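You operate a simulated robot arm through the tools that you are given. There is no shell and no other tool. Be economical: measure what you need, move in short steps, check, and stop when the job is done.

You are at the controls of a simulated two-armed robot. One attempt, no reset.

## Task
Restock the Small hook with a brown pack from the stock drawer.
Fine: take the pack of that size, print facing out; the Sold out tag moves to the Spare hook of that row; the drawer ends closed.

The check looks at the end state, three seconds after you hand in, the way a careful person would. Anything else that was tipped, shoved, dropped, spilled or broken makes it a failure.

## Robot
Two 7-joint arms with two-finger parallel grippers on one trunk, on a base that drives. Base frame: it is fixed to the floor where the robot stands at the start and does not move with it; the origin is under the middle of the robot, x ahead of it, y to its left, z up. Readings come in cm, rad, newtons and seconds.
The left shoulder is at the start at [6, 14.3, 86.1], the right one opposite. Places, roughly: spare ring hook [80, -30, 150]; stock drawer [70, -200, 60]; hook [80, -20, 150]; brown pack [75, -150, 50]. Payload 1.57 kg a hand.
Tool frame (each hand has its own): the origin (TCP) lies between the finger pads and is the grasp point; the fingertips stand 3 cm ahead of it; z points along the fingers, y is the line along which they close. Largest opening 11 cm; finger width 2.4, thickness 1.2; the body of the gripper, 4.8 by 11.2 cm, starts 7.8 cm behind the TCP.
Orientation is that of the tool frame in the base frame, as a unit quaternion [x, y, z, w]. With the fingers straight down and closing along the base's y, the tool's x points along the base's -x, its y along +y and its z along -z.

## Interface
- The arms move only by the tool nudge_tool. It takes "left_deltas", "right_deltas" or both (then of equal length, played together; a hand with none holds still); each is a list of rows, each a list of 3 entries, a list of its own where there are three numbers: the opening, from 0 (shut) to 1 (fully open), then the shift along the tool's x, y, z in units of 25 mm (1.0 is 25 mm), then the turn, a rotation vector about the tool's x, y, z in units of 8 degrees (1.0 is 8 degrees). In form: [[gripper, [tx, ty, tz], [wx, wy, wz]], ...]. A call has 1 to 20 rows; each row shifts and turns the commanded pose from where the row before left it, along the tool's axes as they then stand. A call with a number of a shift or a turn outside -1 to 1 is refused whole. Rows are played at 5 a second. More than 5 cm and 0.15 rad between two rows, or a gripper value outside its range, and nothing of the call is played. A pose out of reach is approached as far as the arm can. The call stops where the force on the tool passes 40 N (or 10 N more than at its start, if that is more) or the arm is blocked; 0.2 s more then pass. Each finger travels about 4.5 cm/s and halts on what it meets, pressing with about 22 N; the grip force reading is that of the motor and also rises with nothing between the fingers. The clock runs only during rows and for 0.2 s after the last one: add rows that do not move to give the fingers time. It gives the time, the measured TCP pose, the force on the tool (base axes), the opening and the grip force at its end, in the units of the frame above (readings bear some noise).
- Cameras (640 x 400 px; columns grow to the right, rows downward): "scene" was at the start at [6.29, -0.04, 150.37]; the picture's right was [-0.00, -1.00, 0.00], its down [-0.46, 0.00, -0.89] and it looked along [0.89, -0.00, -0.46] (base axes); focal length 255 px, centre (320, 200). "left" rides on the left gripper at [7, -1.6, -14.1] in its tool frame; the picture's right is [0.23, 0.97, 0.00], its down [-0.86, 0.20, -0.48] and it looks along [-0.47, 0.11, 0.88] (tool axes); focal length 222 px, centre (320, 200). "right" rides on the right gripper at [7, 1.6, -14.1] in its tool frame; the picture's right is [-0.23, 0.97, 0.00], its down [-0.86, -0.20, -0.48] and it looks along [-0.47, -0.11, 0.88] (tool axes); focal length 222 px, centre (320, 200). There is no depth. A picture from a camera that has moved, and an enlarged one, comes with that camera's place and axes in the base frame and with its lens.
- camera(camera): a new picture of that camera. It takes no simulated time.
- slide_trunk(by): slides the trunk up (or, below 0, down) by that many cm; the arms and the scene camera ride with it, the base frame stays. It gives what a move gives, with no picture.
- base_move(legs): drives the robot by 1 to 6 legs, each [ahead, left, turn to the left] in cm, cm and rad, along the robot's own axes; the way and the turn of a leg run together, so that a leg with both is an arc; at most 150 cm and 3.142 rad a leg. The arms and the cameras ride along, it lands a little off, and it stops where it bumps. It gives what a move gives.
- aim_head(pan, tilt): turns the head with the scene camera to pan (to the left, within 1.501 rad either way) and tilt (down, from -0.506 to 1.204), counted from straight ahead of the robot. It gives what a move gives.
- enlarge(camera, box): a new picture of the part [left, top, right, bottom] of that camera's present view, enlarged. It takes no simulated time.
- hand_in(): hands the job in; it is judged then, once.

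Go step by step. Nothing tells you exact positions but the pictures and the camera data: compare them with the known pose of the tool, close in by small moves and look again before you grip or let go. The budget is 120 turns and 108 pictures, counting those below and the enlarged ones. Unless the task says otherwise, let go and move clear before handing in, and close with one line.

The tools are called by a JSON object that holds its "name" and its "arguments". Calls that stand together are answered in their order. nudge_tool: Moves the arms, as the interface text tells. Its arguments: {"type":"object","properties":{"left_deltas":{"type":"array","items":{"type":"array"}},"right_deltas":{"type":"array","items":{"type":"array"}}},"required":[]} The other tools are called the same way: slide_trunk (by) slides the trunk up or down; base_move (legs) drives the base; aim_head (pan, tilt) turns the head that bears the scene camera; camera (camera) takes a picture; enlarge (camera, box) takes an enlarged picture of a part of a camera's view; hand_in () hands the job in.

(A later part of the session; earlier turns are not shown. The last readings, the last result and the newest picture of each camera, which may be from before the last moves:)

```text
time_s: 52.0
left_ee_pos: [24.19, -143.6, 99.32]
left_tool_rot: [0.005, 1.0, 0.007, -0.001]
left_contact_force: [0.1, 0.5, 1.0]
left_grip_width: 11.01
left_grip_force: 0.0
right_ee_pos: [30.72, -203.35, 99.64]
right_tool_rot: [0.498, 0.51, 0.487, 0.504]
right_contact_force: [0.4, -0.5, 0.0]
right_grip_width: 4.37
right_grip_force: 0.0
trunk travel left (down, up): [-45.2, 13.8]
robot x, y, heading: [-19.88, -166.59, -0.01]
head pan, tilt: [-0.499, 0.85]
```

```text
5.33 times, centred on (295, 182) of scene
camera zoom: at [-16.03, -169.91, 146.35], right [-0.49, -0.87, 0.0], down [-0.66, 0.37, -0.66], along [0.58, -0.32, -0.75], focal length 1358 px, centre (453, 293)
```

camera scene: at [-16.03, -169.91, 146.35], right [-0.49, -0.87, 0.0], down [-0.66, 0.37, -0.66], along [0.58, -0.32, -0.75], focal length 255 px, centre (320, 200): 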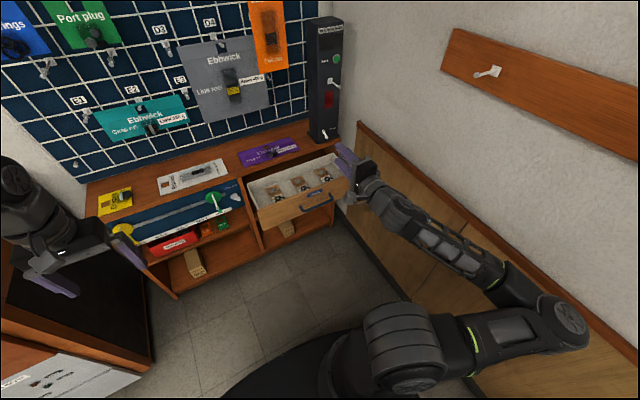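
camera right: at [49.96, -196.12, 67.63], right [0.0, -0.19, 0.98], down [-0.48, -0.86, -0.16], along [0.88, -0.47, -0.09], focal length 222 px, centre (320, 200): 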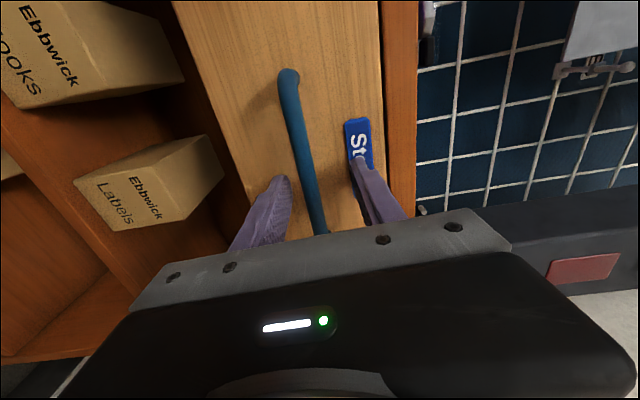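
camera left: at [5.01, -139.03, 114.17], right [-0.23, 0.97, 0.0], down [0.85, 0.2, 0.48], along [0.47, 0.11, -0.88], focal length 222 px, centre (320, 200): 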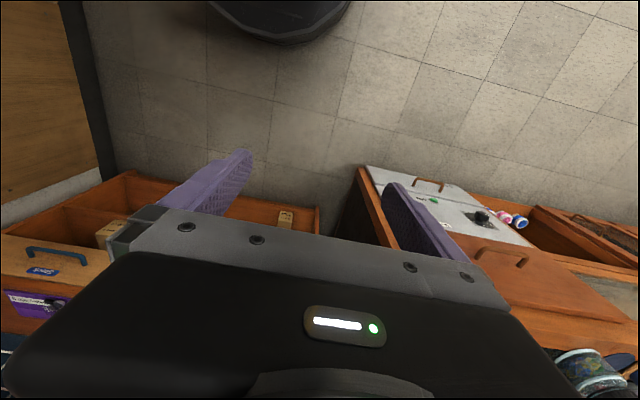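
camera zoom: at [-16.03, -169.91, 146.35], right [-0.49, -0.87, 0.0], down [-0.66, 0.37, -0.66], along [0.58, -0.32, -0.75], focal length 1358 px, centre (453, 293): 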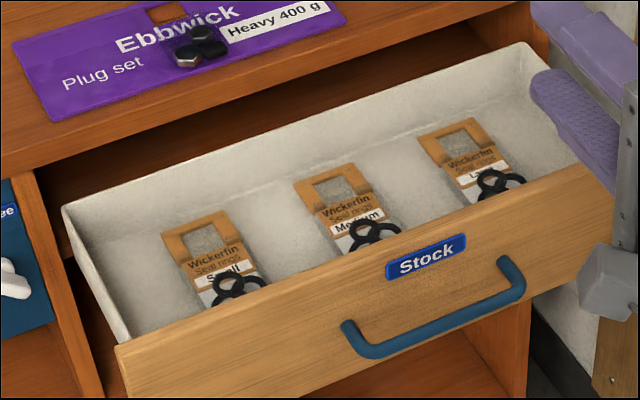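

Small is the leftmost pack, centred about [62, -191, 60], print up and header away from me — good for a side pinch with the right hand pointing down. I bring the right hand back to tool-down.

{"name": "nudge_tool", "arguments": {"right_deltas": [[1, [0, 0, 0], [0, 0, -1]], [1, [0, 0, 0], [0, 0, -1]], [1, [0, 0, 0], [0, 0, -1]], [1, [0, 0, 0], [0, 0, -1]], [1, [0, 0, 0], [0, 0, -1]], [1, [0, 0, 0], [0, 0, -1]], [1, [0, 0, 0], [0, 0, -1]], [1, [0, 0, 0], [0, 0, -1]], [1, [0, 0, 0], [0, 0, -1]], [1, [0, 0, 0], [0, 0, -1]], [1, [0, 0, 0], [0, 0, -1]], [1, [0, 0, 0], [0, 0, 0]]]}}

{"name": "nudge_tool", "arguments": {"right_deltas": [[1, [0, 0, 0], [0, 1, 0]], [1, [0, 0, 0], [0, 1, 0]], [1, [0, 0, 0], [0, 1, 0]], [1, [0, 0, 0], [0, 1, 0]], [1, [0, 0, 0], [0, 1, 0]], [1, [0, 0, 0], [0, 1, 0]], [1, [0, 0, 0], [0, 1, 0]], [1, [0, 0, 0], [0, 1, 0]], [1, [0, 0, 0], [0, 1, 0]], [1, [0, 0, 0], [0, 1, 0]], [1, [0, 0, 0], [0, 1, 0]], [1, [0, 0, 0], [0, 0, 0]]]}}

{"name": "camera", "arguments": {"camera": "scene"}}

```text
time_s: 54.6
left_ee_pos: [24.12, -143.59, 99.34]
left_tool_rot: [0.005, 1.0, 0.006, -0.001]
left_contact_force: [0.1, -0.2, 0.0]
left_grip_width: 11.0
left_grip_force: 0.1
right_ee_pos: [30.78, -203.34, 99.53]
right_tool_rot: [0.003, 0.713, 0.0, 0.701]
right_contact_force: [0.5, -0.1, 0.4]
right_grip_width: 10.98
right_grip_force: 0.1
trunk travel left (down, up): [-45.2, 13.8]
robot x, y, heading: [-20.16, -166.38, -0.012]
head pan, tilt: [-0.499, 0.85]
```

```text
time_s: 57.2
left_ee_pos: [24.17, -143.65, 99.35]
left_tool_rot: [0.006, 1.0, 0.006, 0.0]
left_contact_force: [0.4, 0.0, 0.8]
left_grip_width: 10.99
left_grip_force: 0.1
right_ee_pos: [29.71, -203.29, 98.57]
right_tool_rot: [0.004, 1.0, 0.003, 0.01]
right_contact_force: [0.1, -0.1, -0.7]
right_grip_width: 10.99
right_grip_force: 0.0
right hand out of reach, approached as far as the arm can: row 11
trunk travel left (down, up): [-45.2, 13.8]
robot x, y, heading: [-19.92, -166.31, -0.011]
head pan, tilt: [-0.499, 0.85]
```

```text
73 pictures are left
camera scene: at [-16.0, -169.94, 146.34], right [-0.49, -0.87, 0.0], down [-0.66, 0.37, -0.66], along [0.58, -0.32, -0.75], focal length 255 px, centre (320, 200)
```

scene: 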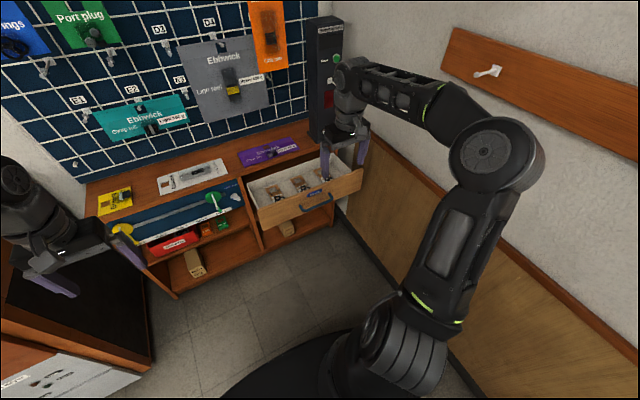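

Right hand is down-pointing at [30, -203, 99]. I shift it 12 cm left and drive 29 cm ahead, then look through its camera.

{"name": "nudge_tool", "arguments": {"right_deltas": [[1, [0, 1, 0], [0, 0, 0]], [1, [0, 1, 0], [0, 0, 0]], [1, [0, 1, 0], [0, 0, 0]], [1, [0, 1, 0], [0, 0, 0]], [1, [0, 0.9, 0], [0, 0, 0]], [1, [0, 0, 0], [0, 0, 0]]]}}

{"name": "base_move", "arguments": {"legs": [[28, 0, 0.011]]}}

{"name": "camera", "arguments": {"camera": "right"}}

{"name": "camera", "arguments": {"camera": "scene"}}

```text
time_s: 58.6
left_ee_pos: [24.14, -143.71, 99.24]
left_tool_rot: [0.005, 1.0, 0.006, -0.001]
left_contact_force: [-0.2, -0.2, 0.1]
left_grip_width: 10.99
left_grip_force: 0.0
right_ee_pos: [28.58, -191.03, 97.76]
right_tool_rot: [0.003, 1.0, 0.004, 0.011]
right_contact_force: [0.3, -0.6, -0.5]
right_grip_width: 11.0
right_grip_force: 0.1
right hand out of reach, approached as far as the arm can: row 2, 3, 4, 5
trunk travel left (down, up): [-45.2, 13.8]
robot x, y, heading: [-20.12, -166.33, -0.019]
head pan, tilt: [-0.499, 0.85]
```

```text
time_s: 60.5
left_ee_pos: [51.31, -142.97, 99.29]
left_tool_rot: [-0.002, 1.0, 0.005, -0.002]
left_contact_force: [1.4, -0.2, 0.7]
left_grip_width: 10.98
left_grip_force: 0.0
right_ee_pos: [56.55, -190.42, 97.8]
right_tool_rot: [-0.004, 1.0, 0.004, 0.01]
right_contact_force: [0.2, 0.4, 0.0]
right_grip_width: 10.99
right_grip_force: 0.1
trunk travel left (down, up): [-45.2, 13.8]
robot x, y, heading: [7.74, -166.29, 0.004]
head pan, tilt: [-0.499, 0.85]
```

```text
72 pictures are left
camera right: at [49.24, -188.91, 111.76], right [0.22, 0.98, 0.01], down [0.85, -0.2, 0.5], along [0.49, -0.1, -0.87], focal length 222 px, centre (320, 200)
```

right: 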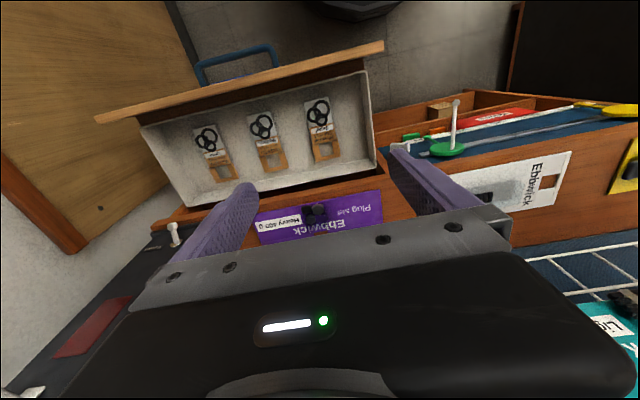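

```text
71 pictures are left
camera scene: at [11.61, -169.9, 146.34], right [-0.47, -0.88, 0.0], down [-0.66, 0.36, -0.66], along [0.58, -0.31, -0.75], focal length 255 px, centre (320, 200)
```

scene: 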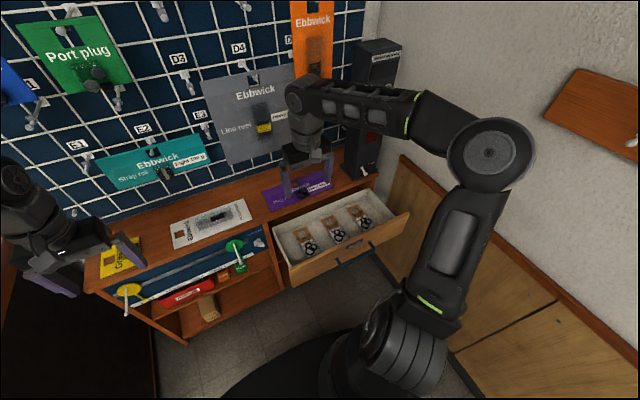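

Small pack at about [59.5, -190, 62]. I lower with the trunk 16 cm and move 3 cm ahead, then re-measure.

{"name": "slide_trunk", "arguments": {"by": -16}}

{"name": "base_move", "arguments": {"legs": [[3, 0, 0]]}}

{"name": "camera", "arguments": {"camera": "right"}}

{"name": "enlarge", "arguments": {"camera": "scene", "box": [240, 130, 400, 230]}}

```text
time_s: 62.3
left_ee_pos: [51.11, -143.09, 83.29]
left_tool_rot: [-0.002, 1.0, 0.005, -0.001]
left_contact_force: [-0.5, 1.1, -0.1]
left_grip_width: 11.0
left_grip_force: 0.0
right_ee_pos: [56.44, -190.38, 81.78]
right_tool_rot: [-0.005, 1.0, 0.003, 0.011]
right_contact_force: [-0.8, 0.9, 0.2]
right_grip_width: 11.01
right_grip_force: 0.1
trunk travel left (down, up): [-29.2, 29.8]
robot x, y, heading: [7.25, -166.24, 0.003]
head pan, tilt: [-0.499, 0.85]
```

```text
time_s: 63.2
left_ee_pos: [54.08, -142.97, 83.22]
left_tool_rot: [-0.002, 1.0, 0.005, -0.002]
left_contact_force: [0.9, 0.2, -0.2]
left_grip_width: 11.01
left_grip_force: 0.0
right_ee_pos: [59.51, -190.44, 81.71]
right_tool_rot: [-0.005, 1.0, 0.004, 0.011]
right_contact_force: [0.1, -0.5, -0.7]
right_grip_width: 11.01
right_grip_force: 0.2
trunk travel left (down, up): [-29.2, 29.8]
robot x, y, heading: [10.4, -166.45, 0.007]
head pan, tilt: [-0.499, 0.85]
```

```text
70 pictures are left
camera right: at [52.14, -188.88, 95.78], right [0.22, 0.98, 0.01], down [0.85, -0.19, 0.5], along [0.49, -0.1, -0.87], focal length 222 px, centre (320, 200)
```

right: 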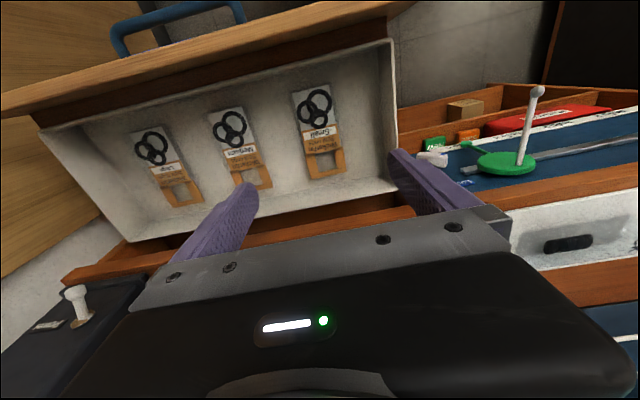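

```text
4.00 times, centred on (320, 180) of scene
camera zoom: at [14.49, -169.89, 130.34], right [-0.47, -0.88, 0.0], down [-0.66, 0.36, -0.66], along [0.58, -0.31, -0.75], focal length 1018 px, centre (320, 280)
```

zoom: 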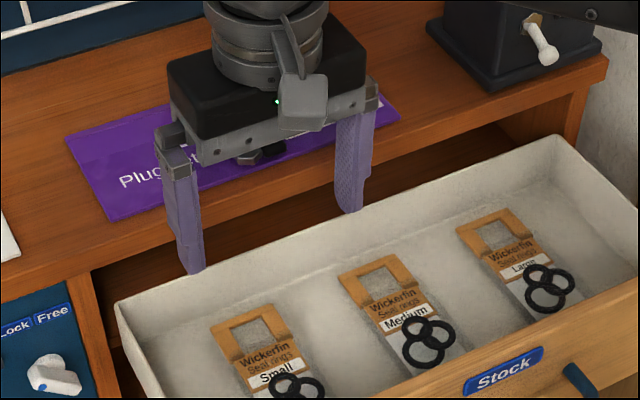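

Small pack spans x 53.5–68, y about -190.6, z about 58.5. I narrow the fingers a bit and lower by 15.5 cm.

{"name": "nudge_tool", "arguments": {"right_deltas": [[0.8, [0, 0, 0], [0, 0, 0]], [0.8, [0, 0, 0], [0, 0, 0]], [0.8, [0, 0, 0], [0, 0, 0]]]}}

{"name": "slide_trunk", "arguments": {"by": -15.5}}

{"name": "camera", "arguments": {"camera": "right"}}

{"name": "enlarge", "arguments": {"camera": "scene", "box": [240, 90, 400, 190]}}

```text
time_s: 64.0
left_ee_pos: [54.08, -143.0, 83.27]
left_tool_rot: [-0.003, 1.0, 0.007, -0.001]
left_contact_force: [-0.4, 0.4, 0.0]
left_grip_width: 10.99
left_grip_force: 0.0
right_ee_pos: [59.5, -190.34, 81.75]
right_tool_rot: [-0.005, 1.0, 0.004, 0.012]
right_contact_force: [1.4, 0.6, 0.0]
right_grip_width: 8.81
right_grip_force: 0.1
trunk travel left (down, up): [-29.2, 29.8]
robot x, y, heading: [10.81, -166.14, 0.003]
head pan, tilt: [-0.499, 0.85]
```

```text
time_s: 65.8
left_ee_pos: [54.16, -142.94, 67.87]
left_tool_rot: [-0.003, 1.0, 0.006, 0.0]
left_contact_force: [0.6, -0.1, -0.5]
left_grip_width: 11.02
left_grip_force: 0.1
right_ee_pos: [59.33, -190.37, 66.29]
right_tool_rot: [-0.005, 1.0, 0.004, 0.011]
right_contact_force: [-0.9, 0.2, -0.8]
right_grip_width: 8.8
right_grip_force: 0.1
trunk travel left (down, up): [-13.7, 45.3]
robot x, y, heading: [10.21, -165.89, 0.005]
head pan, tilt: [-0.499, 0.85]
```

```text
68 pictures are left
camera right: at [52.11, -188.87, 80.3], right [0.22, 0.98, 0.01], down [0.85, -0.19, 0.5], along [0.49, -0.1, -0.87], focal length 222 px, centre (320, 200)
```

right: 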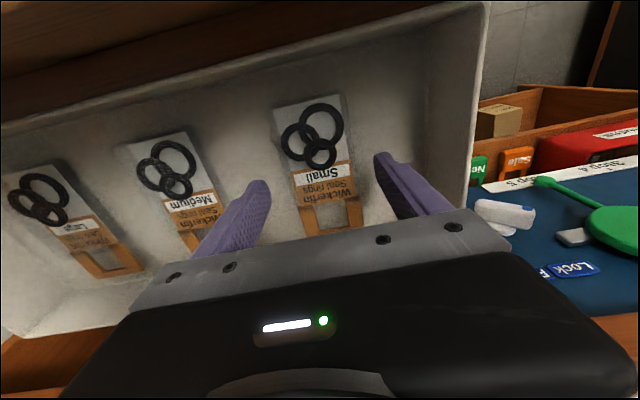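

```text
4.00 times, centred on (320, 140) of scene
camera zoom: at [14.44, -169.88, 114.85], right [-0.47, -0.88, 0.0], down [-0.66, 0.36, -0.66], along [0.58, -0.31, -0.75], focal length 1018 px, centre (320, 440)
```

zoom: 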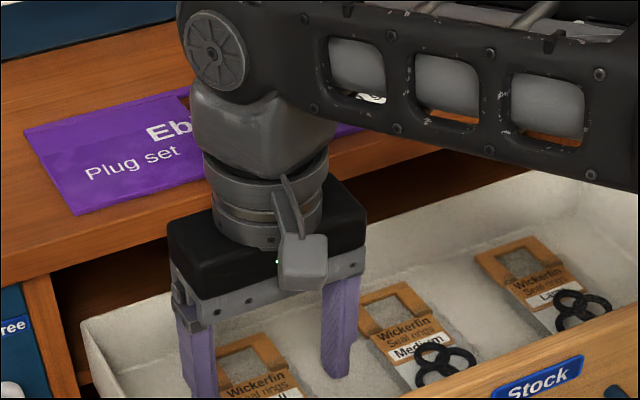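

Tips are a little above the drawer floor, well placed around the Small pack. I lower in small steps.

{"name": "slide_trunk", "arguments": {"by": -0.9}}

{"name": "camera", "arguments": {"camera": "right"}}

{"name": "slide_trunk", "arguments": {"by": -0.6}}

```text
time_s: 66.3
left_ee_pos: [54.19, -142.89, 67.07]
left_tool_rot: [-0.002, 1.0, 0.005, -0.001]
left_contact_force: [1.1, 0.1, -0.2]
left_grip_width: 11.0
left_grip_force: 0.1
right_ee_pos: [59.37, -190.39, 65.35]
right_tool_rot: [-0.006, 1.0, 0.004, 0.011]
right_contact_force: [1.1, 0.1, 0.3]
right_grip_width: 8.82
right_grip_force: 0.0
trunk travel left (down, up): [-12.8, 46.2]
robot x, y, heading: [10.41, -166.08, 0.006]
head pan, tilt: [-0.499, 0.85]
```

```text
66 pictures are left
camera right: at [52.11, -188.87, 79.4], right [0.22, 0.98, 0.01], down [0.85, -0.19, 0.5], along [0.49, -0.1, -0.87], focal length 222 px, centre (320, 200)
```

right: 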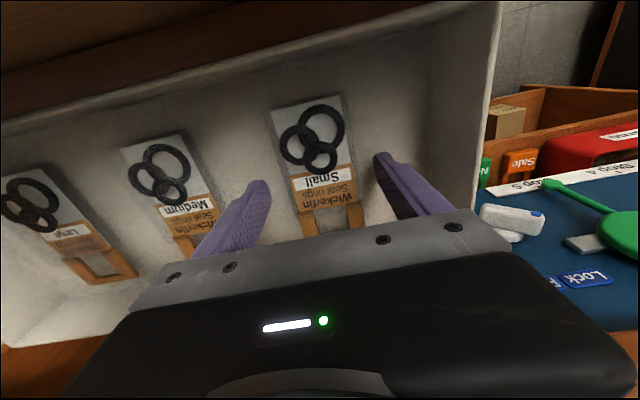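

```text
time_s: 66.9
left_ee_pos: [54.03, -142.87, 66.23]
left_tool_rot: [-0.002, 1.0, 0.006, 0.0]
left_contact_force: [-0.8, 1.0, -0.6]
left_grip_width: 10.99
left_grip_force: 0.0
right_ee_pos: [59.45, -190.36, 64.7]
right_tool_rot: [-0.004, 1.0, 0.003, 0.012]
right_contact_force: [-1.0, 0.1, -0.1]
right_grip_width: 8.81
right_grip_force: 0.1
trunk travel left (down, up): [-12.2, 46.8]
robot x, y, heading: [10.62, -166.4, 0.007]
head pan, tilt: [-0.499, 0.85]
```

No contact yet; down 0.6 cm twice, checking force.

{"name": "slide_trunk", "arguments": {"by": -0.6}}

{"name": "slide_trunk", "arguments": {"by": -0.6}}

{"name": "camera", "arguments": {"camera": "right"}}

{"name": "enlarge", "arguments": {"camera": "scene", "box": [240, 100, 400, 200]}}

```text
time_s: 67.4
left_ee_pos: [54.18, -142.89, 65.72]
left_tool_rot: [-0.003, 1.0, 0.006, -0.002]
left_contact_force: [0.2, -1.0, 0.4]
left_grip_width: 11.01
left_grip_force: 0.1
right_ee_pos: [59.41, -190.37, 64.09]
right_tool_rot: [-0.006, 1.0, 0.004, 0.011]
right_contact_force: [0.5, 1.0, 0.3]
right_grip_width: 8.83
right_grip_force: 0.2
trunk travel left (down, up): [-11.6, 47.4]
robot x, y, heading: [10.61, -166.19, 0.006]
head pan, tilt: [-0.499, 0.85]
```

```text
time_s: 68.0
left_ee_pos: [54.04, -142.99, 65.23]
left_tool_rot: [-0.003, 1.0, 0.006, 0.0]
left_contact_force: [-0.7, -0.2, 0.2]
left_grip_width: 10.99
left_grip_force: 0.0
right_ee_pos: [59.36, -190.26, 63.94]
right_tool_rot: [-0.006, 1.0, 0.002, 0.014]
right_contact_force: [0.8, -2.0, 27.9]
right_grip_width: 8.86
right_grip_force: 0.6
trunk travel left (down, up): [-11.0, 48.0]
robot x, y, heading: [10.89, -166.23, 0.005]
head pan, tilt: [-0.499, 0.85]
```

```text
65 pictures are left
camera right: at [52.04, -188.79, 77.87], right [0.22, 0.98, 0.01], down [0.84, -0.19, 0.5], along [0.49, -0.1, -0.86], focal length 222 px, centre (320, 200)
```

right: 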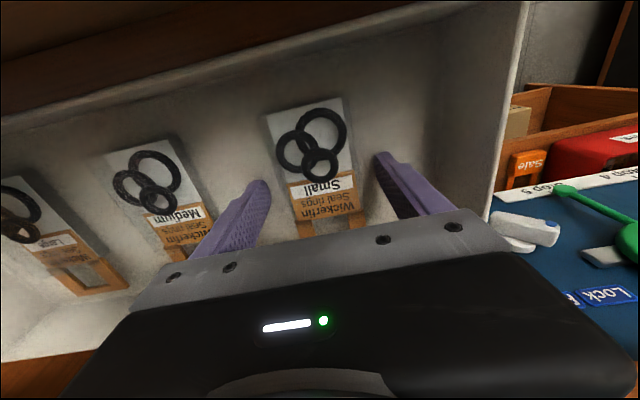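

```text
4.00 times, centred on (320, 150) of scene
camera zoom: at [14.29, -169.8, 112.2], right [-0.47, -0.88, 0.0], down [-0.66, 0.36, -0.66], along [0.58, -0.31, -0.75], focal length 1018 px, centre (320, 400)
```

zoom: 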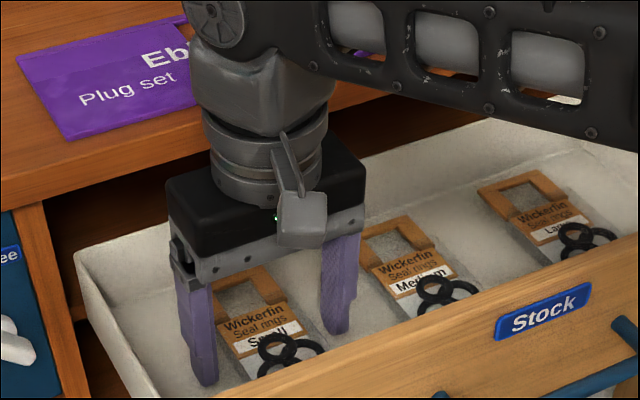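

Tips touched the drawer floor (tip z ≈ 60.9). I lift 0.4 cm and close on the pack's sides.

{"name": "slide_trunk", "arguments": {"by": 0.4}}

{"name": "nudge_tool", "arguments": {"right_deltas": [[0.65, [0, 0, 0], [0, 0, 0]], [0.55, [0, 0, 0], [0, 0, 0]], [0.48, [0, 0, 0], [0, 0, 0]], [0.42, [0, 0, 0], [0, 0, 0]], [0.36, [0, 0, 0], [0, 0, 0]], [0.3, [0, 0, 0], [0, 0, 0]], [0.3, [0, 0, 0], [0, 0, 0]]]}}

{"name": "camera", "arguments": {"camera": "right"}}

```text
time_s: 68.5
left_ee_pos: [54.09, -142.95, 65.56]
left_tool_rot: [-0.004, 1.0, 0.006, -0.001]
left_contact_force: [0.2, 0.4, 0.4]
left_grip_width: 11.02
left_grip_force: 0.1
right_ee_pos: [59.32, -190.3, 63.86]
right_tool_rot: [-0.005, 1.0, 0.003, 0.011]
right_contact_force: [-1.4, 0.2, 8.4]
right_grip_width: 8.82
right_grip_force: 0.3
trunk travel left (down, up): [-11.4, 47.6]
robot x, y, heading: [10.31, -165.96, 0.006]
head pan, tilt: [-0.499, 0.85]
```

```text
time_s: 70.1
left_ee_pos: [54.05, -142.95, 65.57]
left_tool_rot: [-0.003, 1.0, 0.006, 0.0]
left_contact_force: [-0.1, 0.5, 0.3]
left_grip_width: 11.01
left_grip_force: 0.0
right_ee_pos: [59.39, -190.33, 63.94]
right_tool_rot: [-0.005, 1.0, 0.004, 0.011]
right_contact_force: [0.8, -0.2, 0.3]
right_grip_width: 5.88
right_grip_force: 22.3
trunk travel left (down, up): [-11.4, 47.6]
robot x, y, heading: [11.01, -165.96, 0.005]
head pan, tilt: [-0.499, 0.85]
```

```text
63 pictures are left
camera right: at [52.11, -188.87, 77.99], right [0.22, 0.98, 0.01], down [0.85, -0.19, 0.5], along [0.49, -0.1, -0.87], focal length 222 px, centre (320, 200)
```

right: 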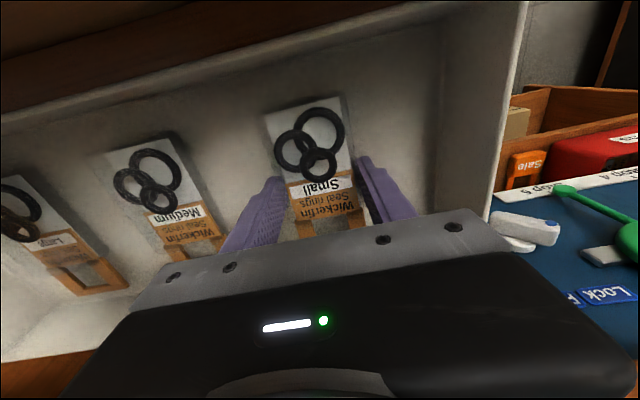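

Gripped, 5.9 cm wide. I lift with the trunk and check.

{"name": "slide_trunk", "arguments": {"by": 3}}

{"name": "slide_trunk", "arguments": {"by": 12}}

{"name": "camera", "arguments": {"camera": "right"}}

{"name": "camera", "arguments": {"camera": "scene"}}

```text
time_s: 70.9
left_ee_pos: [54.12, -142.93, 68.49]
left_tool_rot: [-0.003, 1.0, 0.005, -0.002]
left_contact_force: [-0.2, -0.8, 0.0]
left_grip_width: 11.01
left_grip_force: 0.1
right_ee_pos: [59.33, -190.35, 66.97]
right_tool_rot: [-0.005, 1.0, 0.003, 0.011]
right_contact_force: [-0.1, 0.2, -0.3]
right_grip_width: 3.3
right_grip_force: 0.1
trunk travel left (down, up): [-14.4, 44.6]
robot x, y, heading: [10.58, -166.14, 0.002]
head pan, tilt: [-0.499, 0.85]
```

```text
time_s: 72.4
left_ee_pos: [54.09, -142.9, 80.44]
left_tool_rot: [-0.003, 1.0, 0.006, -0.001]
left_contact_force: [-0.3, -0.7, -0.5]
left_grip_width: 11.03
left_grip_force: 0.1
right_ee_pos: [59.37, -190.42, 78.87]
right_tool_rot: [-0.005, 1.0, 0.004, 0.011]
right_contact_force: [-0.7, -0.2, -1.1]
right_grip_width: 3.31
right_grip_force: 0.1
trunk travel left (down, up): [-26.4, 32.6]
robot x, y, heading: [10.76, -166.02, 0.004]
head pan, tilt: [-0.499, 0.85]
```

```text
62 pictures are left
camera right: at [52.12, -188.88, 92.98], right [0.22, 0.98, 0.01], down [0.85, -0.19, 0.5], along [0.49, -0.1, -0.87], focal length 222 px, centre (320, 200)
```

right: 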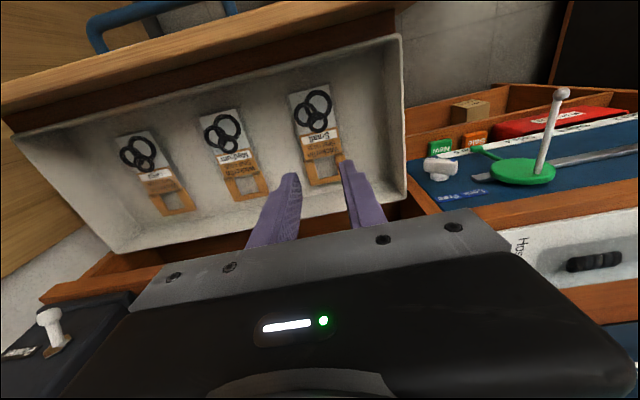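

```text
61 pictures are left
camera scene: at [14.46, -169.88, 127.54], right [-0.47, -0.88, 0.0], down [-0.66, 0.36, -0.66], along [0.58, -0.31, -0.75], focal length 255 px, centre (320, 200)
```

scene: 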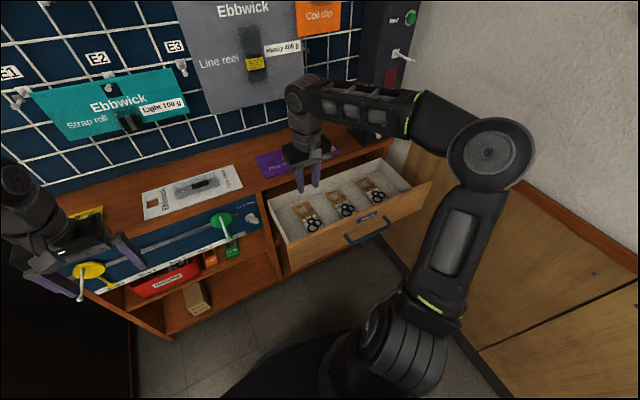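

The fingers slipped off the thin edge; the pack is still in place. I re-open and go down again, this time closing with a light downward preload so the tips stay on the drawer floor.

{"name": "nudge_tool", "arguments": {"right_deltas": [[0.75, [0, 0, 0], [0, 0, 0]], [0.75, [0, 0, 0], [0, 0, 0]], [0.75, [0, 0, 0], [0, 0, 0]]]}}

{"name": "slide_trunk", "arguments": {"by": -14.8}}

{"name": "slide_trunk", "arguments": {"by": -0.4}}

{"name": "camera", "arguments": {"camera": "right"}}

```text
time_s: 73.2
left_ee_pos: [54.14, -142.95, 80.59]
left_tool_rot: [-0.002, 1.0, 0.006, 0.0]
left_contact_force: [0.1, -0.6, -0.6]
left_grip_width: 11.0
left_grip_force: 0.0
right_ee_pos: [59.34, -190.3, 78.87]
right_tool_rot: [-0.006, 1.0, 0.004, 0.011]
right_contact_force: [-0.8, -0.6, 0.3]
right_grip_width: 8.23
right_grip_force: 0.0
trunk travel left (down, up): [-26.4, 32.6]
robot x, y, heading: [10.42, -166.42, 0.005]
head pan, tilt: [-0.499, 0.85]
```

```text
time_s: 74.9
left_ee_pos: [54.15, -142.93, 65.75]
left_tool_rot: [-0.003, 1.0, 0.006, -0.001]
left_contact_force: [-0.4, -0.5, -0.2]
left_grip_width: 10.98
left_grip_force: 0.1
right_ee_pos: [59.45, -190.35, 64.16]
right_tool_rot: [-0.005, 1.0, 0.004, 0.012]
right_contact_force: [-0.3, 0.7, 0.0]
right_grip_width: 8.23
right_grip_force: 0.1
trunk travel left (down, up): [-11.6, 47.4]
robot x, y, heading: [10.06, -166.53, 0.002]
head pan, tilt: [-0.499, 0.85]
```

```text
time_s: 75.4
left_ee_pos: [54.17, -142.9, 65.37]
left_tool_rot: [-0.003, 1.0, 0.006, -0.001]
left_contact_force: [0.0, 1.1, 0.6]
left_grip_width: 11.0
left_grip_force: 0.0
right_ee_pos: [59.44, -190.35, 63.86]
right_tool_rot: [-0.006, 1.0, 0.004, 0.015]
right_contact_force: [-0.2, -0.5, 10.6]
right_grip_width: 8.27
right_grip_force: 0.0
trunk travel left (down, up): [-11.2, 47.8]
robot x, y, heading: [10.39, -166.33, 0.008]
head pan, tilt: [-0.499, 0.85]
```

```text
60 pictures are left
camera right: at [52.08, -188.84, 77.91], right [0.22, 0.98, 0.01], down [0.84, -0.19, 0.5], along [0.49, -0.1, -0.87], focal length 222 px, centre (320, 200)
```

right: 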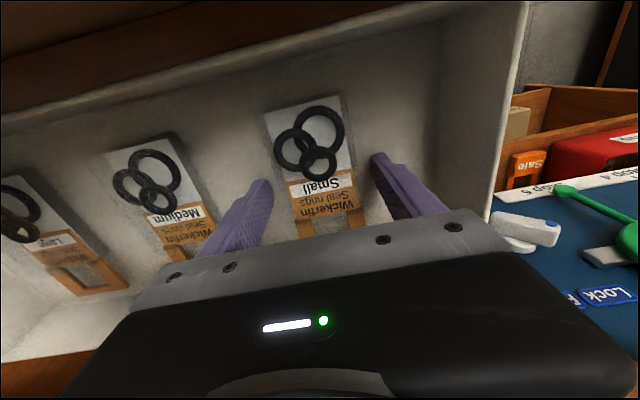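

{"name": "nudge_tool", "arguments": {"right_deltas": [[0.7, [0, 0, 0.1], [0, 0, 0]], [0.6, [0, 0, 0], [0, 0, 0]], [0.52, [0, 0, 0], [0, 0, 0]], [0.46, [0, 0, 0], [0, 0, 0]], [0.4, [0, 0, 0], [0, 0, 0]], [0.35, [0, 0, 0], [0, 0, 0]]]}}

{"name": "slide_trunk", "arguments": {"by": 1.5}}

{"name": "camera", "arguments": {"camera": "right"}}

```text
time_s: 76.2
left_ee_pos: [54.02, -142.98, 65.22]
left_tool_rot: [-0.003, 1.0, 0.006, -0.001]
left_contact_force: [-0.4, -0.5, -0.2]
left_grip_width: 11.01
left_grip_force: 0.2
right_ee_pos: [59.65, -190.59, 63.79]
right_tool_rot: [-0.005, 1.0, 0.0, 0.016]
right_contact_force: [1.4, -3.1, 16.5]
right_grip_width: 6.49
right_grip_force: 4.5
trunk travel left (down, up): [-11.2, 47.8]
robot x, y, heading: [10.4, -166.1, 0.005]
head pan, tilt: [-0.499, 0.85]
stopped in row 3 (right hand): the force on the tool passed its limit (the readings are from after the stop); the commanded pose is now the measured one
```

```text
time_s: 76.8
left_ee_pos: [54.19, -143.01, 66.73]
left_tool_rot: [-0.002, 1.0, 0.006, 0.0]
left_contact_force: [0.9, 0.1, 0.1]
left_grip_width: 11.01
left_grip_force: 0.0
right_ee_pos: [59.47, -190.56, 65.13]
right_tool_rot: [-0.004, 1.0, 0.001, 0.013]
right_contact_force: [1.3, 0.8, 0.0]
right_grip_width: 5.91
right_grip_force: 22.6
trunk travel left (down, up): [-12.7, 46.3]
robot x, y, heading: [10.31, -166.56, 0.009]
head pan, tilt: [-0.499, 0.85]
```

```text
59 pictures are left
camera right: at [52.16, -189.01, 79.17], right [0.22, 0.98, 0.01], down [0.84, -0.19, 0.5], along [0.49, -0.1, -0.87], focal length 222 px, centre (320, 200)
```

right: 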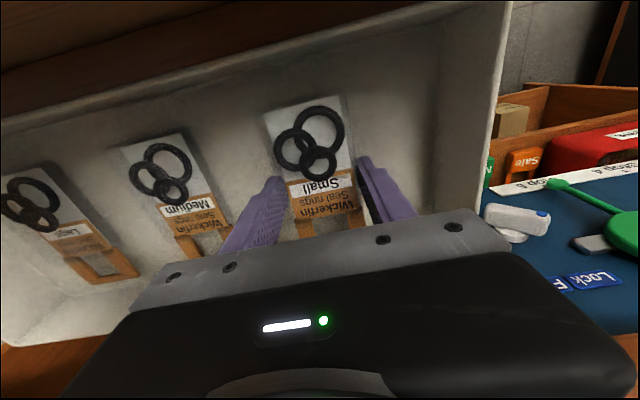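

The pack is held and lifting this time. I raise slowly.

{"name": "slide_trunk", "arguments": {"by": 4}}

{"name": "slide_trunk", "arguments": {"by": 12}}

{"name": "camera", "arguments": {"camera": "right"}}

{"name": "camera", "arguments": {"camera": "scene"}}

```text
time_s: 77.6
left_ee_pos: [54.11, -142.98, 70.8]
left_tool_rot: [-0.002, 1.0, 0.006, -0.001]
left_contact_force: [-0.4, -0.2, -1.2]
left_grip_width: 11.0
left_grip_force: 0.1
right_ee_pos: [59.52, -190.69, 69.15]
right_tool_rot: [-0.004, 1.0, 0.001, 0.014]
right_contact_force: [-1.2, -0.3, -0.2]
right_grip_width: 5.9
right_grip_force: 21.6
trunk travel left (down, up): [-16.7, 42.3]
robot x, y, heading: [10.25, -166.09, 0.006]
head pan, tilt: [-0.499, 0.85]
```

```text
time_s: 79.1
left_ee_pos: [54.17, -143.05, 82.84]
left_tool_rot: [-0.003, 1.0, 0.007, -0.001]
left_contact_force: [-0.4, 0.0, -0.1]
left_grip_width: 11.0
left_grip_force: 0.1
right_ee_pos: [59.37, -190.55, 81.11]
right_tool_rot: [-0.005, 1.0, 0.001, 0.014]
right_contact_force: [0.3, -0.7, 0.1]
right_grip_width: 5.9
right_grip_force: 22.0
trunk travel left (down, up): [-28.7, 30.3]
robot x, y, heading: [10.49, -165.8, 0.005]
head pan, tilt: [-0.499, 0.85]
```

```text
58 pictures are left
camera right: at [52.17, -189.02, 95.19], right [0.22, 0.98, 0.01], down [0.84, -0.19, 0.5], along [0.49, -0.1, -0.87], focal length 222 px, centre (320, 200)
```

right: 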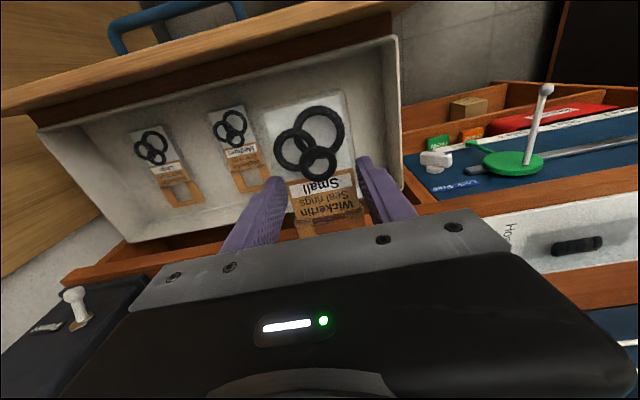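

```text
57 pictures are left
camera scene: at [14.46, -169.91, 129.84], right [-0.47, -0.88, 0.0], down [-0.66, 0.36, -0.66], along [0.58, -0.31, -0.75], focal length 255 px, centre (320, 200)
```

scene: 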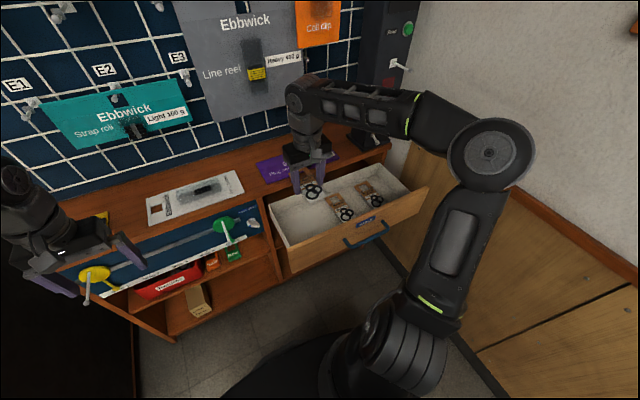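

The Small pack is held securely at 5.9 cm. Next I close the drawer with the left hand: back off, shift right 10 cm, move the right hand slightly right and up out of the way.

{"name": "base_move", "arguments": {"legs": [[-22, 0, 0], [0, -9, 0]]}}

{"name": "nudge_tool", "arguments": {"right_deltas": [[0.35, [0, -0.8, -0.6], [0, 0, 0]], [0.35, [0, -0.8, -0.6], [0, 0, 0]], [0.35, [0, -0.8, -0.6], [0, 0, 0]], [0.35, [0, -0.8, -0.6], [0, 0, 0]], [0.35, [0, 0, 0], [0, 0, 0]]], "left_deltas": [[0.5, [0, -1, 0], [0, 0, 0]], [0, [0, -1, 0], [0, 0, 0]], [0, [0, -1, 0], [0, 0, 0]], [0, [0, -1, 0], [0, 0, 0]], [0, [0, 0, 0], [0, 0, 0]]]}}

{"name": "camera", "arguments": {"camera": "scene"}}

```text
time_s: 81.5
left_ee_pos: [31.74, -152.39, 82.81]
left_tool_rot: [-0.002, 1.0, 0.006, -0.002]
left_contact_force: [-0.1, 0.6, -0.2]
left_grip_width: 11.02
left_grip_force: 0.1
right_ee_pos: [37.22, -200.04, 81.13]
right_tool_rot: [-0.004, 1.0, 0.001, 0.015]
right_contact_force: [0.0, 1.0, -0.6]
right_grip_width: 5.9
right_grip_force: 22.3
trunk travel left (down, up): [-28.7, 30.3]
robot x, y, heading: [-11.94, -175.48, 0.0]
head pan, tilt: [-0.499, 0.85]
```

```text
time_s: 82.8
left_ee_pos: [32.05, -162.37, 82.63]
left_tool_rot: [-0.001, 1.0, 0.006, -0.001]
left_contact_force: [0.1, 0.6, 1.0]
left_grip_width: 0.6
left_grip_force: 0.3
right_ee_pos: [35.43, -207.72, 85.43]
right_tool_rot: [-0.004, 1.0, 0.001, 0.017]
right_contact_force: [1.4, 0.7, -1.1]
right_grip_width: 5.87
right_grip_force: 21.8
right hand out of reach, approached as far as the arm can: row 2, 3, 4
trunk travel left (down, up): [-28.7, 30.3]
robot x, y, heading: [-11.88, -175.9, 0.004]
head pan, tilt: [-0.499, 0.85]
```

```text
56 pictures are left
camera scene: at [-7.87, -179.25, 129.84], right [-0.48, -0.88, 0.0], down [-0.66, 0.36, -0.66], along [0.58, -0.31, -0.75], focal length 255 px, centre (320, 200)
```

scene: 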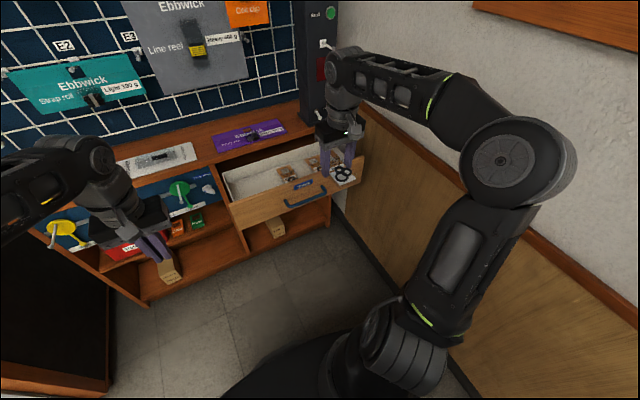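

Clear so far. I bring the left hand across to y ≈ -188 and down to z ≈ 69, in front of the drawer.

{"name": "nudge_tool", "arguments": {"left_deltas": [[0, [0, -1, 0.6], [0, 0, 0]], [0, [0, -1, 0.6], [0, 0, 0]], [0, [0, -1, 0.6], [0, 0, 0]], [0, [0, -1, 0.6], [0, 0, 0]], [0, [0, -1, 0.6], [0, 0, 0]], [0, [0, -1, 0.6], [0, 0, 0]], [0, [0, -1, 0.6], [0, 0, 0]], [0, [0, -1, 0.6], [0, 0, 0]], [0, [0, -1, 0.6], [0, 0, 0]], [0, [0, -1, 0.2], [0, 0, 0]], [0, [0, 0, 0], [0, 0, 0]]]}}

{"name": "camera", "arguments": {"camera": "scene"}}

```text
time_s: 85.2
left_ee_pos: [32.18, -187.15, 68.52]
left_tool_rot: [-0.001, 1.0, 0.006, -0.001]
left_contact_force: [0.2, 0.3, -0.6]
left_grip_width: 0.0
left_grip_force: 21.5
right_ee_pos: [35.47, -207.9, 85.51]
right_tool_rot: [-0.004, 1.0, 0.001, 0.018]
right_contact_force: [-0.3, -0.6, -1.4]
right_grip_width: 5.86
right_grip_force: 22.4
trunk travel left (down, up): [-28.7, 30.3]
robot x, y, heading: [-11.86, -175.24, 0.001]
head pan, tilt: [-0.499, 0.85]
```

```text
55 pictures are left
camera scene: at [-7.86, -179.26, 129.84], right [-0.48, -0.88, 0.0], down [-0.66, 0.36, -0.66], along [0.58, -0.31, -0.75], focal length 255 px, centre (320, 200)
```

scene: 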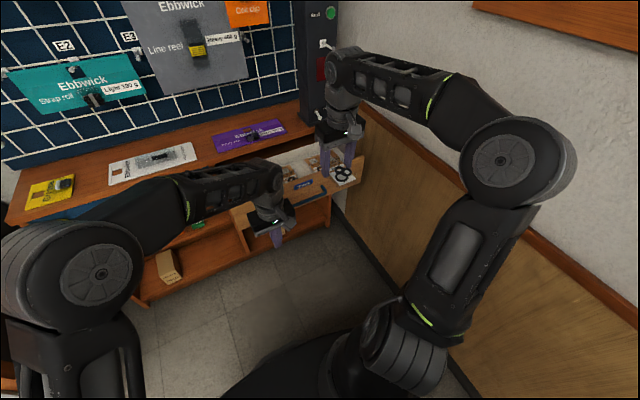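

The closed left fingers are ahead of the drawer front's left part. I drive forward: first 13 cm, then push.

{"name": "base_move", "arguments": {"legs": [[12, 0, 0]]}}

{"name": "camera", "arguments": {"camera": "scene"}}

```text
time_s: 86.4
left_ee_pos: [44.31, -186.89, 68.37]
left_tool_rot: [-0.003, 1.0, 0.006, -0.002]
left_contact_force: [1.4, -0.6, 0.3]
left_grip_width: 0.01
left_grip_force: 21.1
right_ee_pos: [47.63, -207.64, 85.56]
right_tool_rot: [-0.005, 1.0, 0.0, 0.016]
right_contact_force: [0.0, 0.1, -0.9]
right_grip_width: 5.9
right_grip_force: 22.2
trunk travel left (down, up): [-28.7, 30.3]
robot x, y, heading: [0.18, -175.37, 0.006]
head pan, tilt: [-0.499, 0.85]
```

```text
54 pictures are left
camera scene: at [4.25, -179.17, 129.84], right [-0.47, -0.88, 0.0], down [-0.66, 0.36, -0.66], along [0.58, -0.31, -0.75], focal length 255 px, centre (320, 200)
```

scene: 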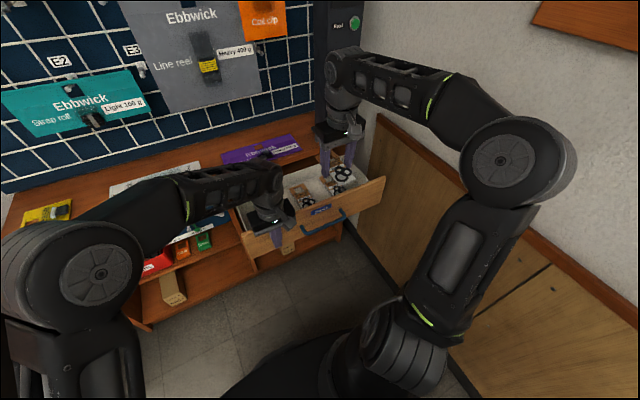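

Now I push the drawer in steadily.

{"name": "base_move", "arguments": {"legs": [[8, 0, 0], [8, 0, 0]]}}

{"name": "camera", "arguments": {"camera": "scene"}}

```text
time_s: 88.1
left_ee_pos: [60.87, -186.75, 68.46]
left_tool_rot: [-0.002, 1.0, 0.006, -0.001]
left_contact_force: [0.4, 0.2, -0.3]
left_grip_width: 0.0
left_grip_force: 21.0
right_ee_pos: [64.0, -207.63, 85.42]
right_tool_rot: [-0.004, 1.0, 0.001, 0.017]
right_contact_force: [1.1, 1.1, -0.7]
right_grip_width: 5.89
right_grip_force: 22.0
trunk travel left (down, up): [-28.7, 30.3]
robot x, y, heading: [16.65, -175.21, 0.0]
head pan, tilt: [-0.499, 0.85]
```

```text
53 pictures are left
camera scene: at [20.72, -179.08, 129.84], right [-0.47, -0.88, 0.0], down [-0.66, 0.36, -0.66], along [0.58, -0.31, -0.75], focal length 255 px, centre (320, 200)
```

scene: 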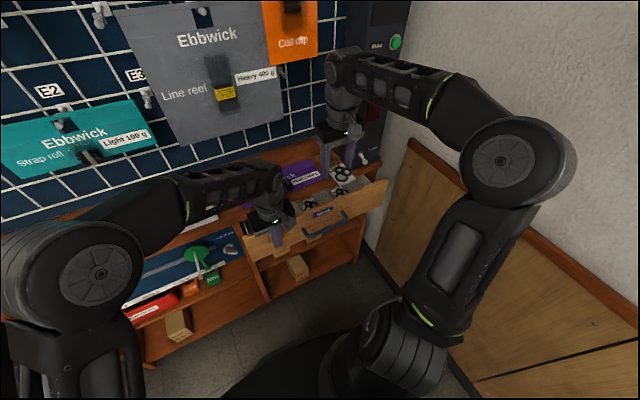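

The drawer follows. I push 4 cm then a further 3 cm to fully seat it.

{"name": "base_move", "arguments": {"legs": [[4, 0, 0], [3.5, 0, 0]]}}

{"name": "camera", "arguments": {"camera": "scene"}}

```text
time_s: 89.5
left_ee_pos: [66.52, -186.92, 68.49]
left_tool_rot: [0.0, 1.0, 0.009, -0.01]
left_contact_force: [0.1, -0.5, -0.9]
left_grip_width: 0.0
left_grip_force: 21.0
right_ee_pos: [70.66, -207.82, 85.53]
right_tool_rot: [-0.005, 1.0, 0.003, 0.016]
right_contact_force: [1.1, -0.8, -1.3]
right_grip_width: 5.89
right_grip_force: 21.8
trunk travel left (down, up): [-28.7, 30.3]
robot x, y, heading: [23.12, -175.21, 0.009]
head pan, tilt: [-0.499, 0.85]
stopped in leg 2: the force on the tool passed its limit (the readings are from after the stop); the commanded pose is now the measured one
```

```text
52 pictures are left
camera scene: at [27.26, -179.05, 129.84], right [-0.47, -0.88, 0.0], down [-0.66, 0.36, -0.66], along [0.58, -0.31, -0.75], focal length 255 px, centre (320, 200)
```

scene: 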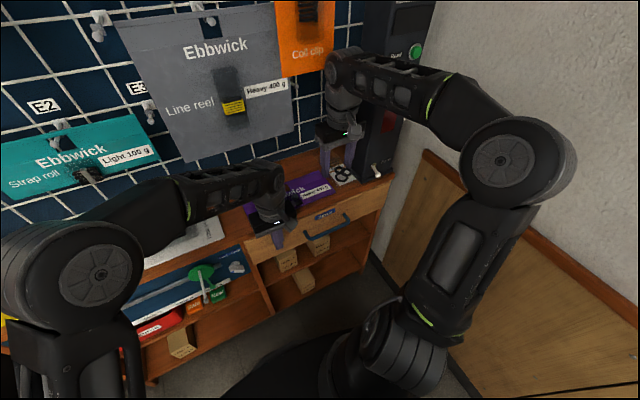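

The push stopped against the closed drawer. I back off and verify.

{"name": "base_move", "arguments": {"legs": [[-35, 0, 0]]}}

{"name": "nudge_tool", "arguments": {"left_deltas": [[0, [0, 1, -0.6], [0, 0, 0]], [0, [0, 1, -0.6], [0, 0, 0]], [0, [0, 1, -0.6], [0, 0, 0]], [0, [0, 1, -0.6], [0, 0, 0]], [0, [0, 1, -0.6], [0, 0, 0]], [0, [0, 1, -0.6], [0, 0, 0]], [0, [0, 1, -0.6], [0, 0, 0]], [0, [0, 1, -0.6], [0, 0, 0]], [0, [0, 1, -0.6], [0, 0, 0]], [0, [0, 1, -0.6], [0, 0, 0]], [0, [0, 1, -0.4], [0, 0, 0]], [0, [0, 1, 0], [0, 0, 0]], [0, [0, 1, 0], [0, 0, 0]], [0, [0, 0, 0], [0, 0, 0]]]}}

{"name": "camera", "arguments": {"camera": "scene"}}

```text
time_s: 91.8
left_ee_pos: [30.38, -187.27, 68.5]
left_tool_rot: [0.004, 1.0, 0.009, -0.01]
left_contact_force: [0.8, -0.7, 0.0]
left_grip_width: 0.02
left_grip_force: 21.6
right_ee_pos: [34.37, -207.94, 85.57]
right_tool_rot: [-0.001, 1.0, 0.001, 0.016]
right_contact_force: [-0.8, 0.3, 0.1]
right_grip_width: 5.88
right_grip_force: 22.1
trunk travel left (down, up): [-28.7, 30.3]
robot x, y, heading: [-12.56, -174.92, 0.0]
head pan, tilt: [-0.499, 0.85]
```

```text
time_s: 94.8
left_ee_pos: [31.13, -154.98, 85.12]
left_tool_rot: [0.003, 1.0, 0.009, -0.01]
left_contact_force: [0.4, -0.1, 0.9]
left_grip_width: 0.01
left_grip_force: 21.9
right_ee_pos: [34.42, -207.91, 85.42]
right_tool_rot: [-0.001, 1.0, 0.002, 0.016]
right_contact_force: [0.7, 0.1, 0.7]
right_grip_width: 5.89
right_grip_force: 22.0
trunk travel left (down, up): [-28.7, 30.3]
robot x, y, heading: [-12.6, -175.27, -0.001]
head pan, tilt: [-0.499, 0.85]
```

```text
51 pictures are left
camera scene: at [-8.7, -179.11, 129.84], right [-0.48, -0.88, 0.0], down [-0.66, 0.36, -0.66], along [0.58, -0.32, -0.75], focal length 255 px, centre (320, 200)
```

scene: 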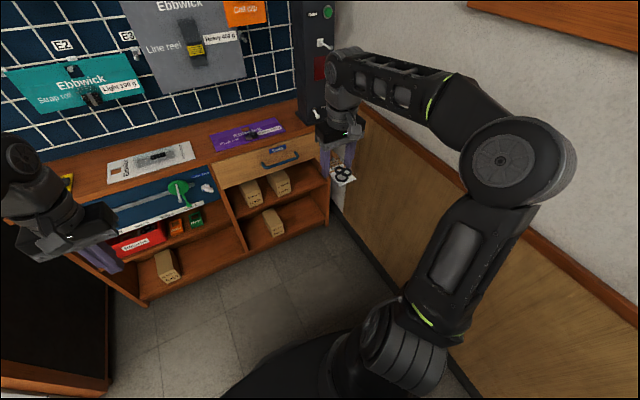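

Drawer is closed. I raise the trunk fully, back off, and drive left to the main pegboard.

{"name": "slide_trunk", "arguments": {"by": 30}}

{"name": "base_move", "arguments": {"legs": [[-20, 0, 0], [0, 145, 0], [0, 22, 0]]}}

{"name": "aim_head", "arguments": {"pan": 0.0, "tilt": 0.2}}

{"name": "camera", "arguments": {"camera": "scene"}}

```text
time_s: 97.8
left_ee_pos: [31.06, -154.84, 115.26]
left_tool_rot: [0.004, 1.0, 0.008, -0.01]
left_contact_force: [-0.7, 0.4, -0.1]
left_grip_width: 0.02
left_grip_force: 21.7
right_ee_pos: [34.45, -207.79, 115.55]
right_tool_rot: [-0.001, 1.0, 0.002, 0.016]
right_contact_force: [-0.4, -0.4, -0.7]
right_grip_width: 5.91
right_grip_force: 22.4
trunk travel left (down, up): [-58.7, 0.3]
robot x, y, heading: [-12.78, -175.27, -0.004]
head pan, tilt: [-0.499, 0.85]
```

```text
time_s: 107.5
left_ee_pos: [10.94, 11.68, 115.16]
left_tool_rot: [0.003, 1.0, 0.008, -0.01]
left_contact_force: [0.2, 0.2, 0.0]
left_grip_width: 0.02
left_grip_force: 21.4
right_ee_pos: [14.22, -41.41, 115.54]
right_tool_rot: [-0.001, 1.0, 0.001, 0.016]
right_contact_force: [0.7, -0.6, -1.6]
right_grip_width: 5.93
right_grip_force: 21.9
trunk travel left (down, up): [-58.7, 0.3]
robot x, y, heading: [-32.63, -8.6, -0.003]
head pan, tilt: [-0.499, 0.85]
```

```text
time_s: 108.5
left_ee_pos: [10.97, 11.62, 115.17]
left_tool_rot: [0.004, 1.0, 0.009, -0.01]
left_contact_force: [-0.5, 0.3, 0.6]
left_grip_width: 0.0
left_grip_force: 21.1
right_ee_pos: [14.29, -41.46, 115.57]
right_tool_rot: [-0.001, 1.0, 0.003, 0.017]
right_contact_force: [-0.5, -0.7, -1.2]
right_grip_width: 5.88
right_grip_force: 21.8
trunk travel left (down, up): [-58.7, 0.3]
robot x, y, heading: [-32.79, -8.98, -0.002]
head pan, tilt: [0.0, 0.201]
```

```text
50 pictures are left
camera scene: at [-26.4, -8.94, 165.6], right [0.0, -1.0, 0.0], down [-0.2, 0.0, -0.98], along [0.98, 0.0, -0.2], focal length 255 px, centre (320, 200)
```

scene: 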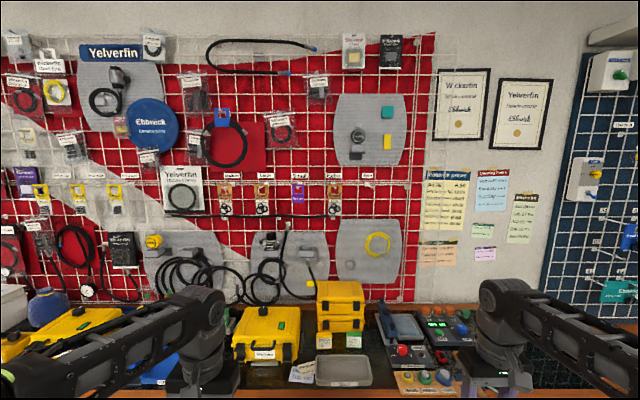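

Back at the pegboard. I enlarge the row to triangulate the Small and Spare hooks.

{"name": "enlarge", "arguments": {"camera": "scene", "box": [200, 160, 400, 285]}}

```text
3.20 times, centred on (300, 222) of scene
camera zoom: at [-26.4, -8.94, 165.6], right [0.0, -1.0, 0.0], down [-0.2, 0.0, -0.98], along [0.98, 0.0, -0.2], focal length 815 px, centre (384, 128)
```

zoom: 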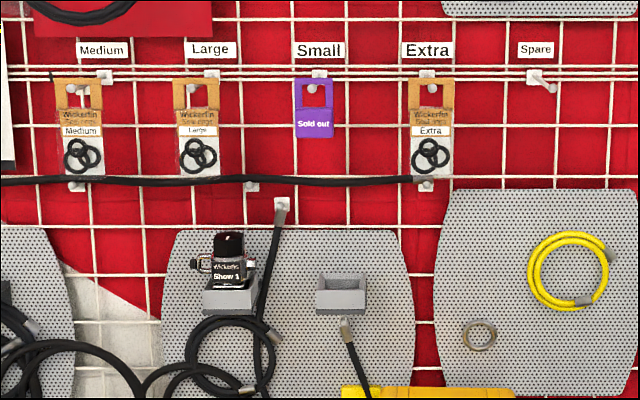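

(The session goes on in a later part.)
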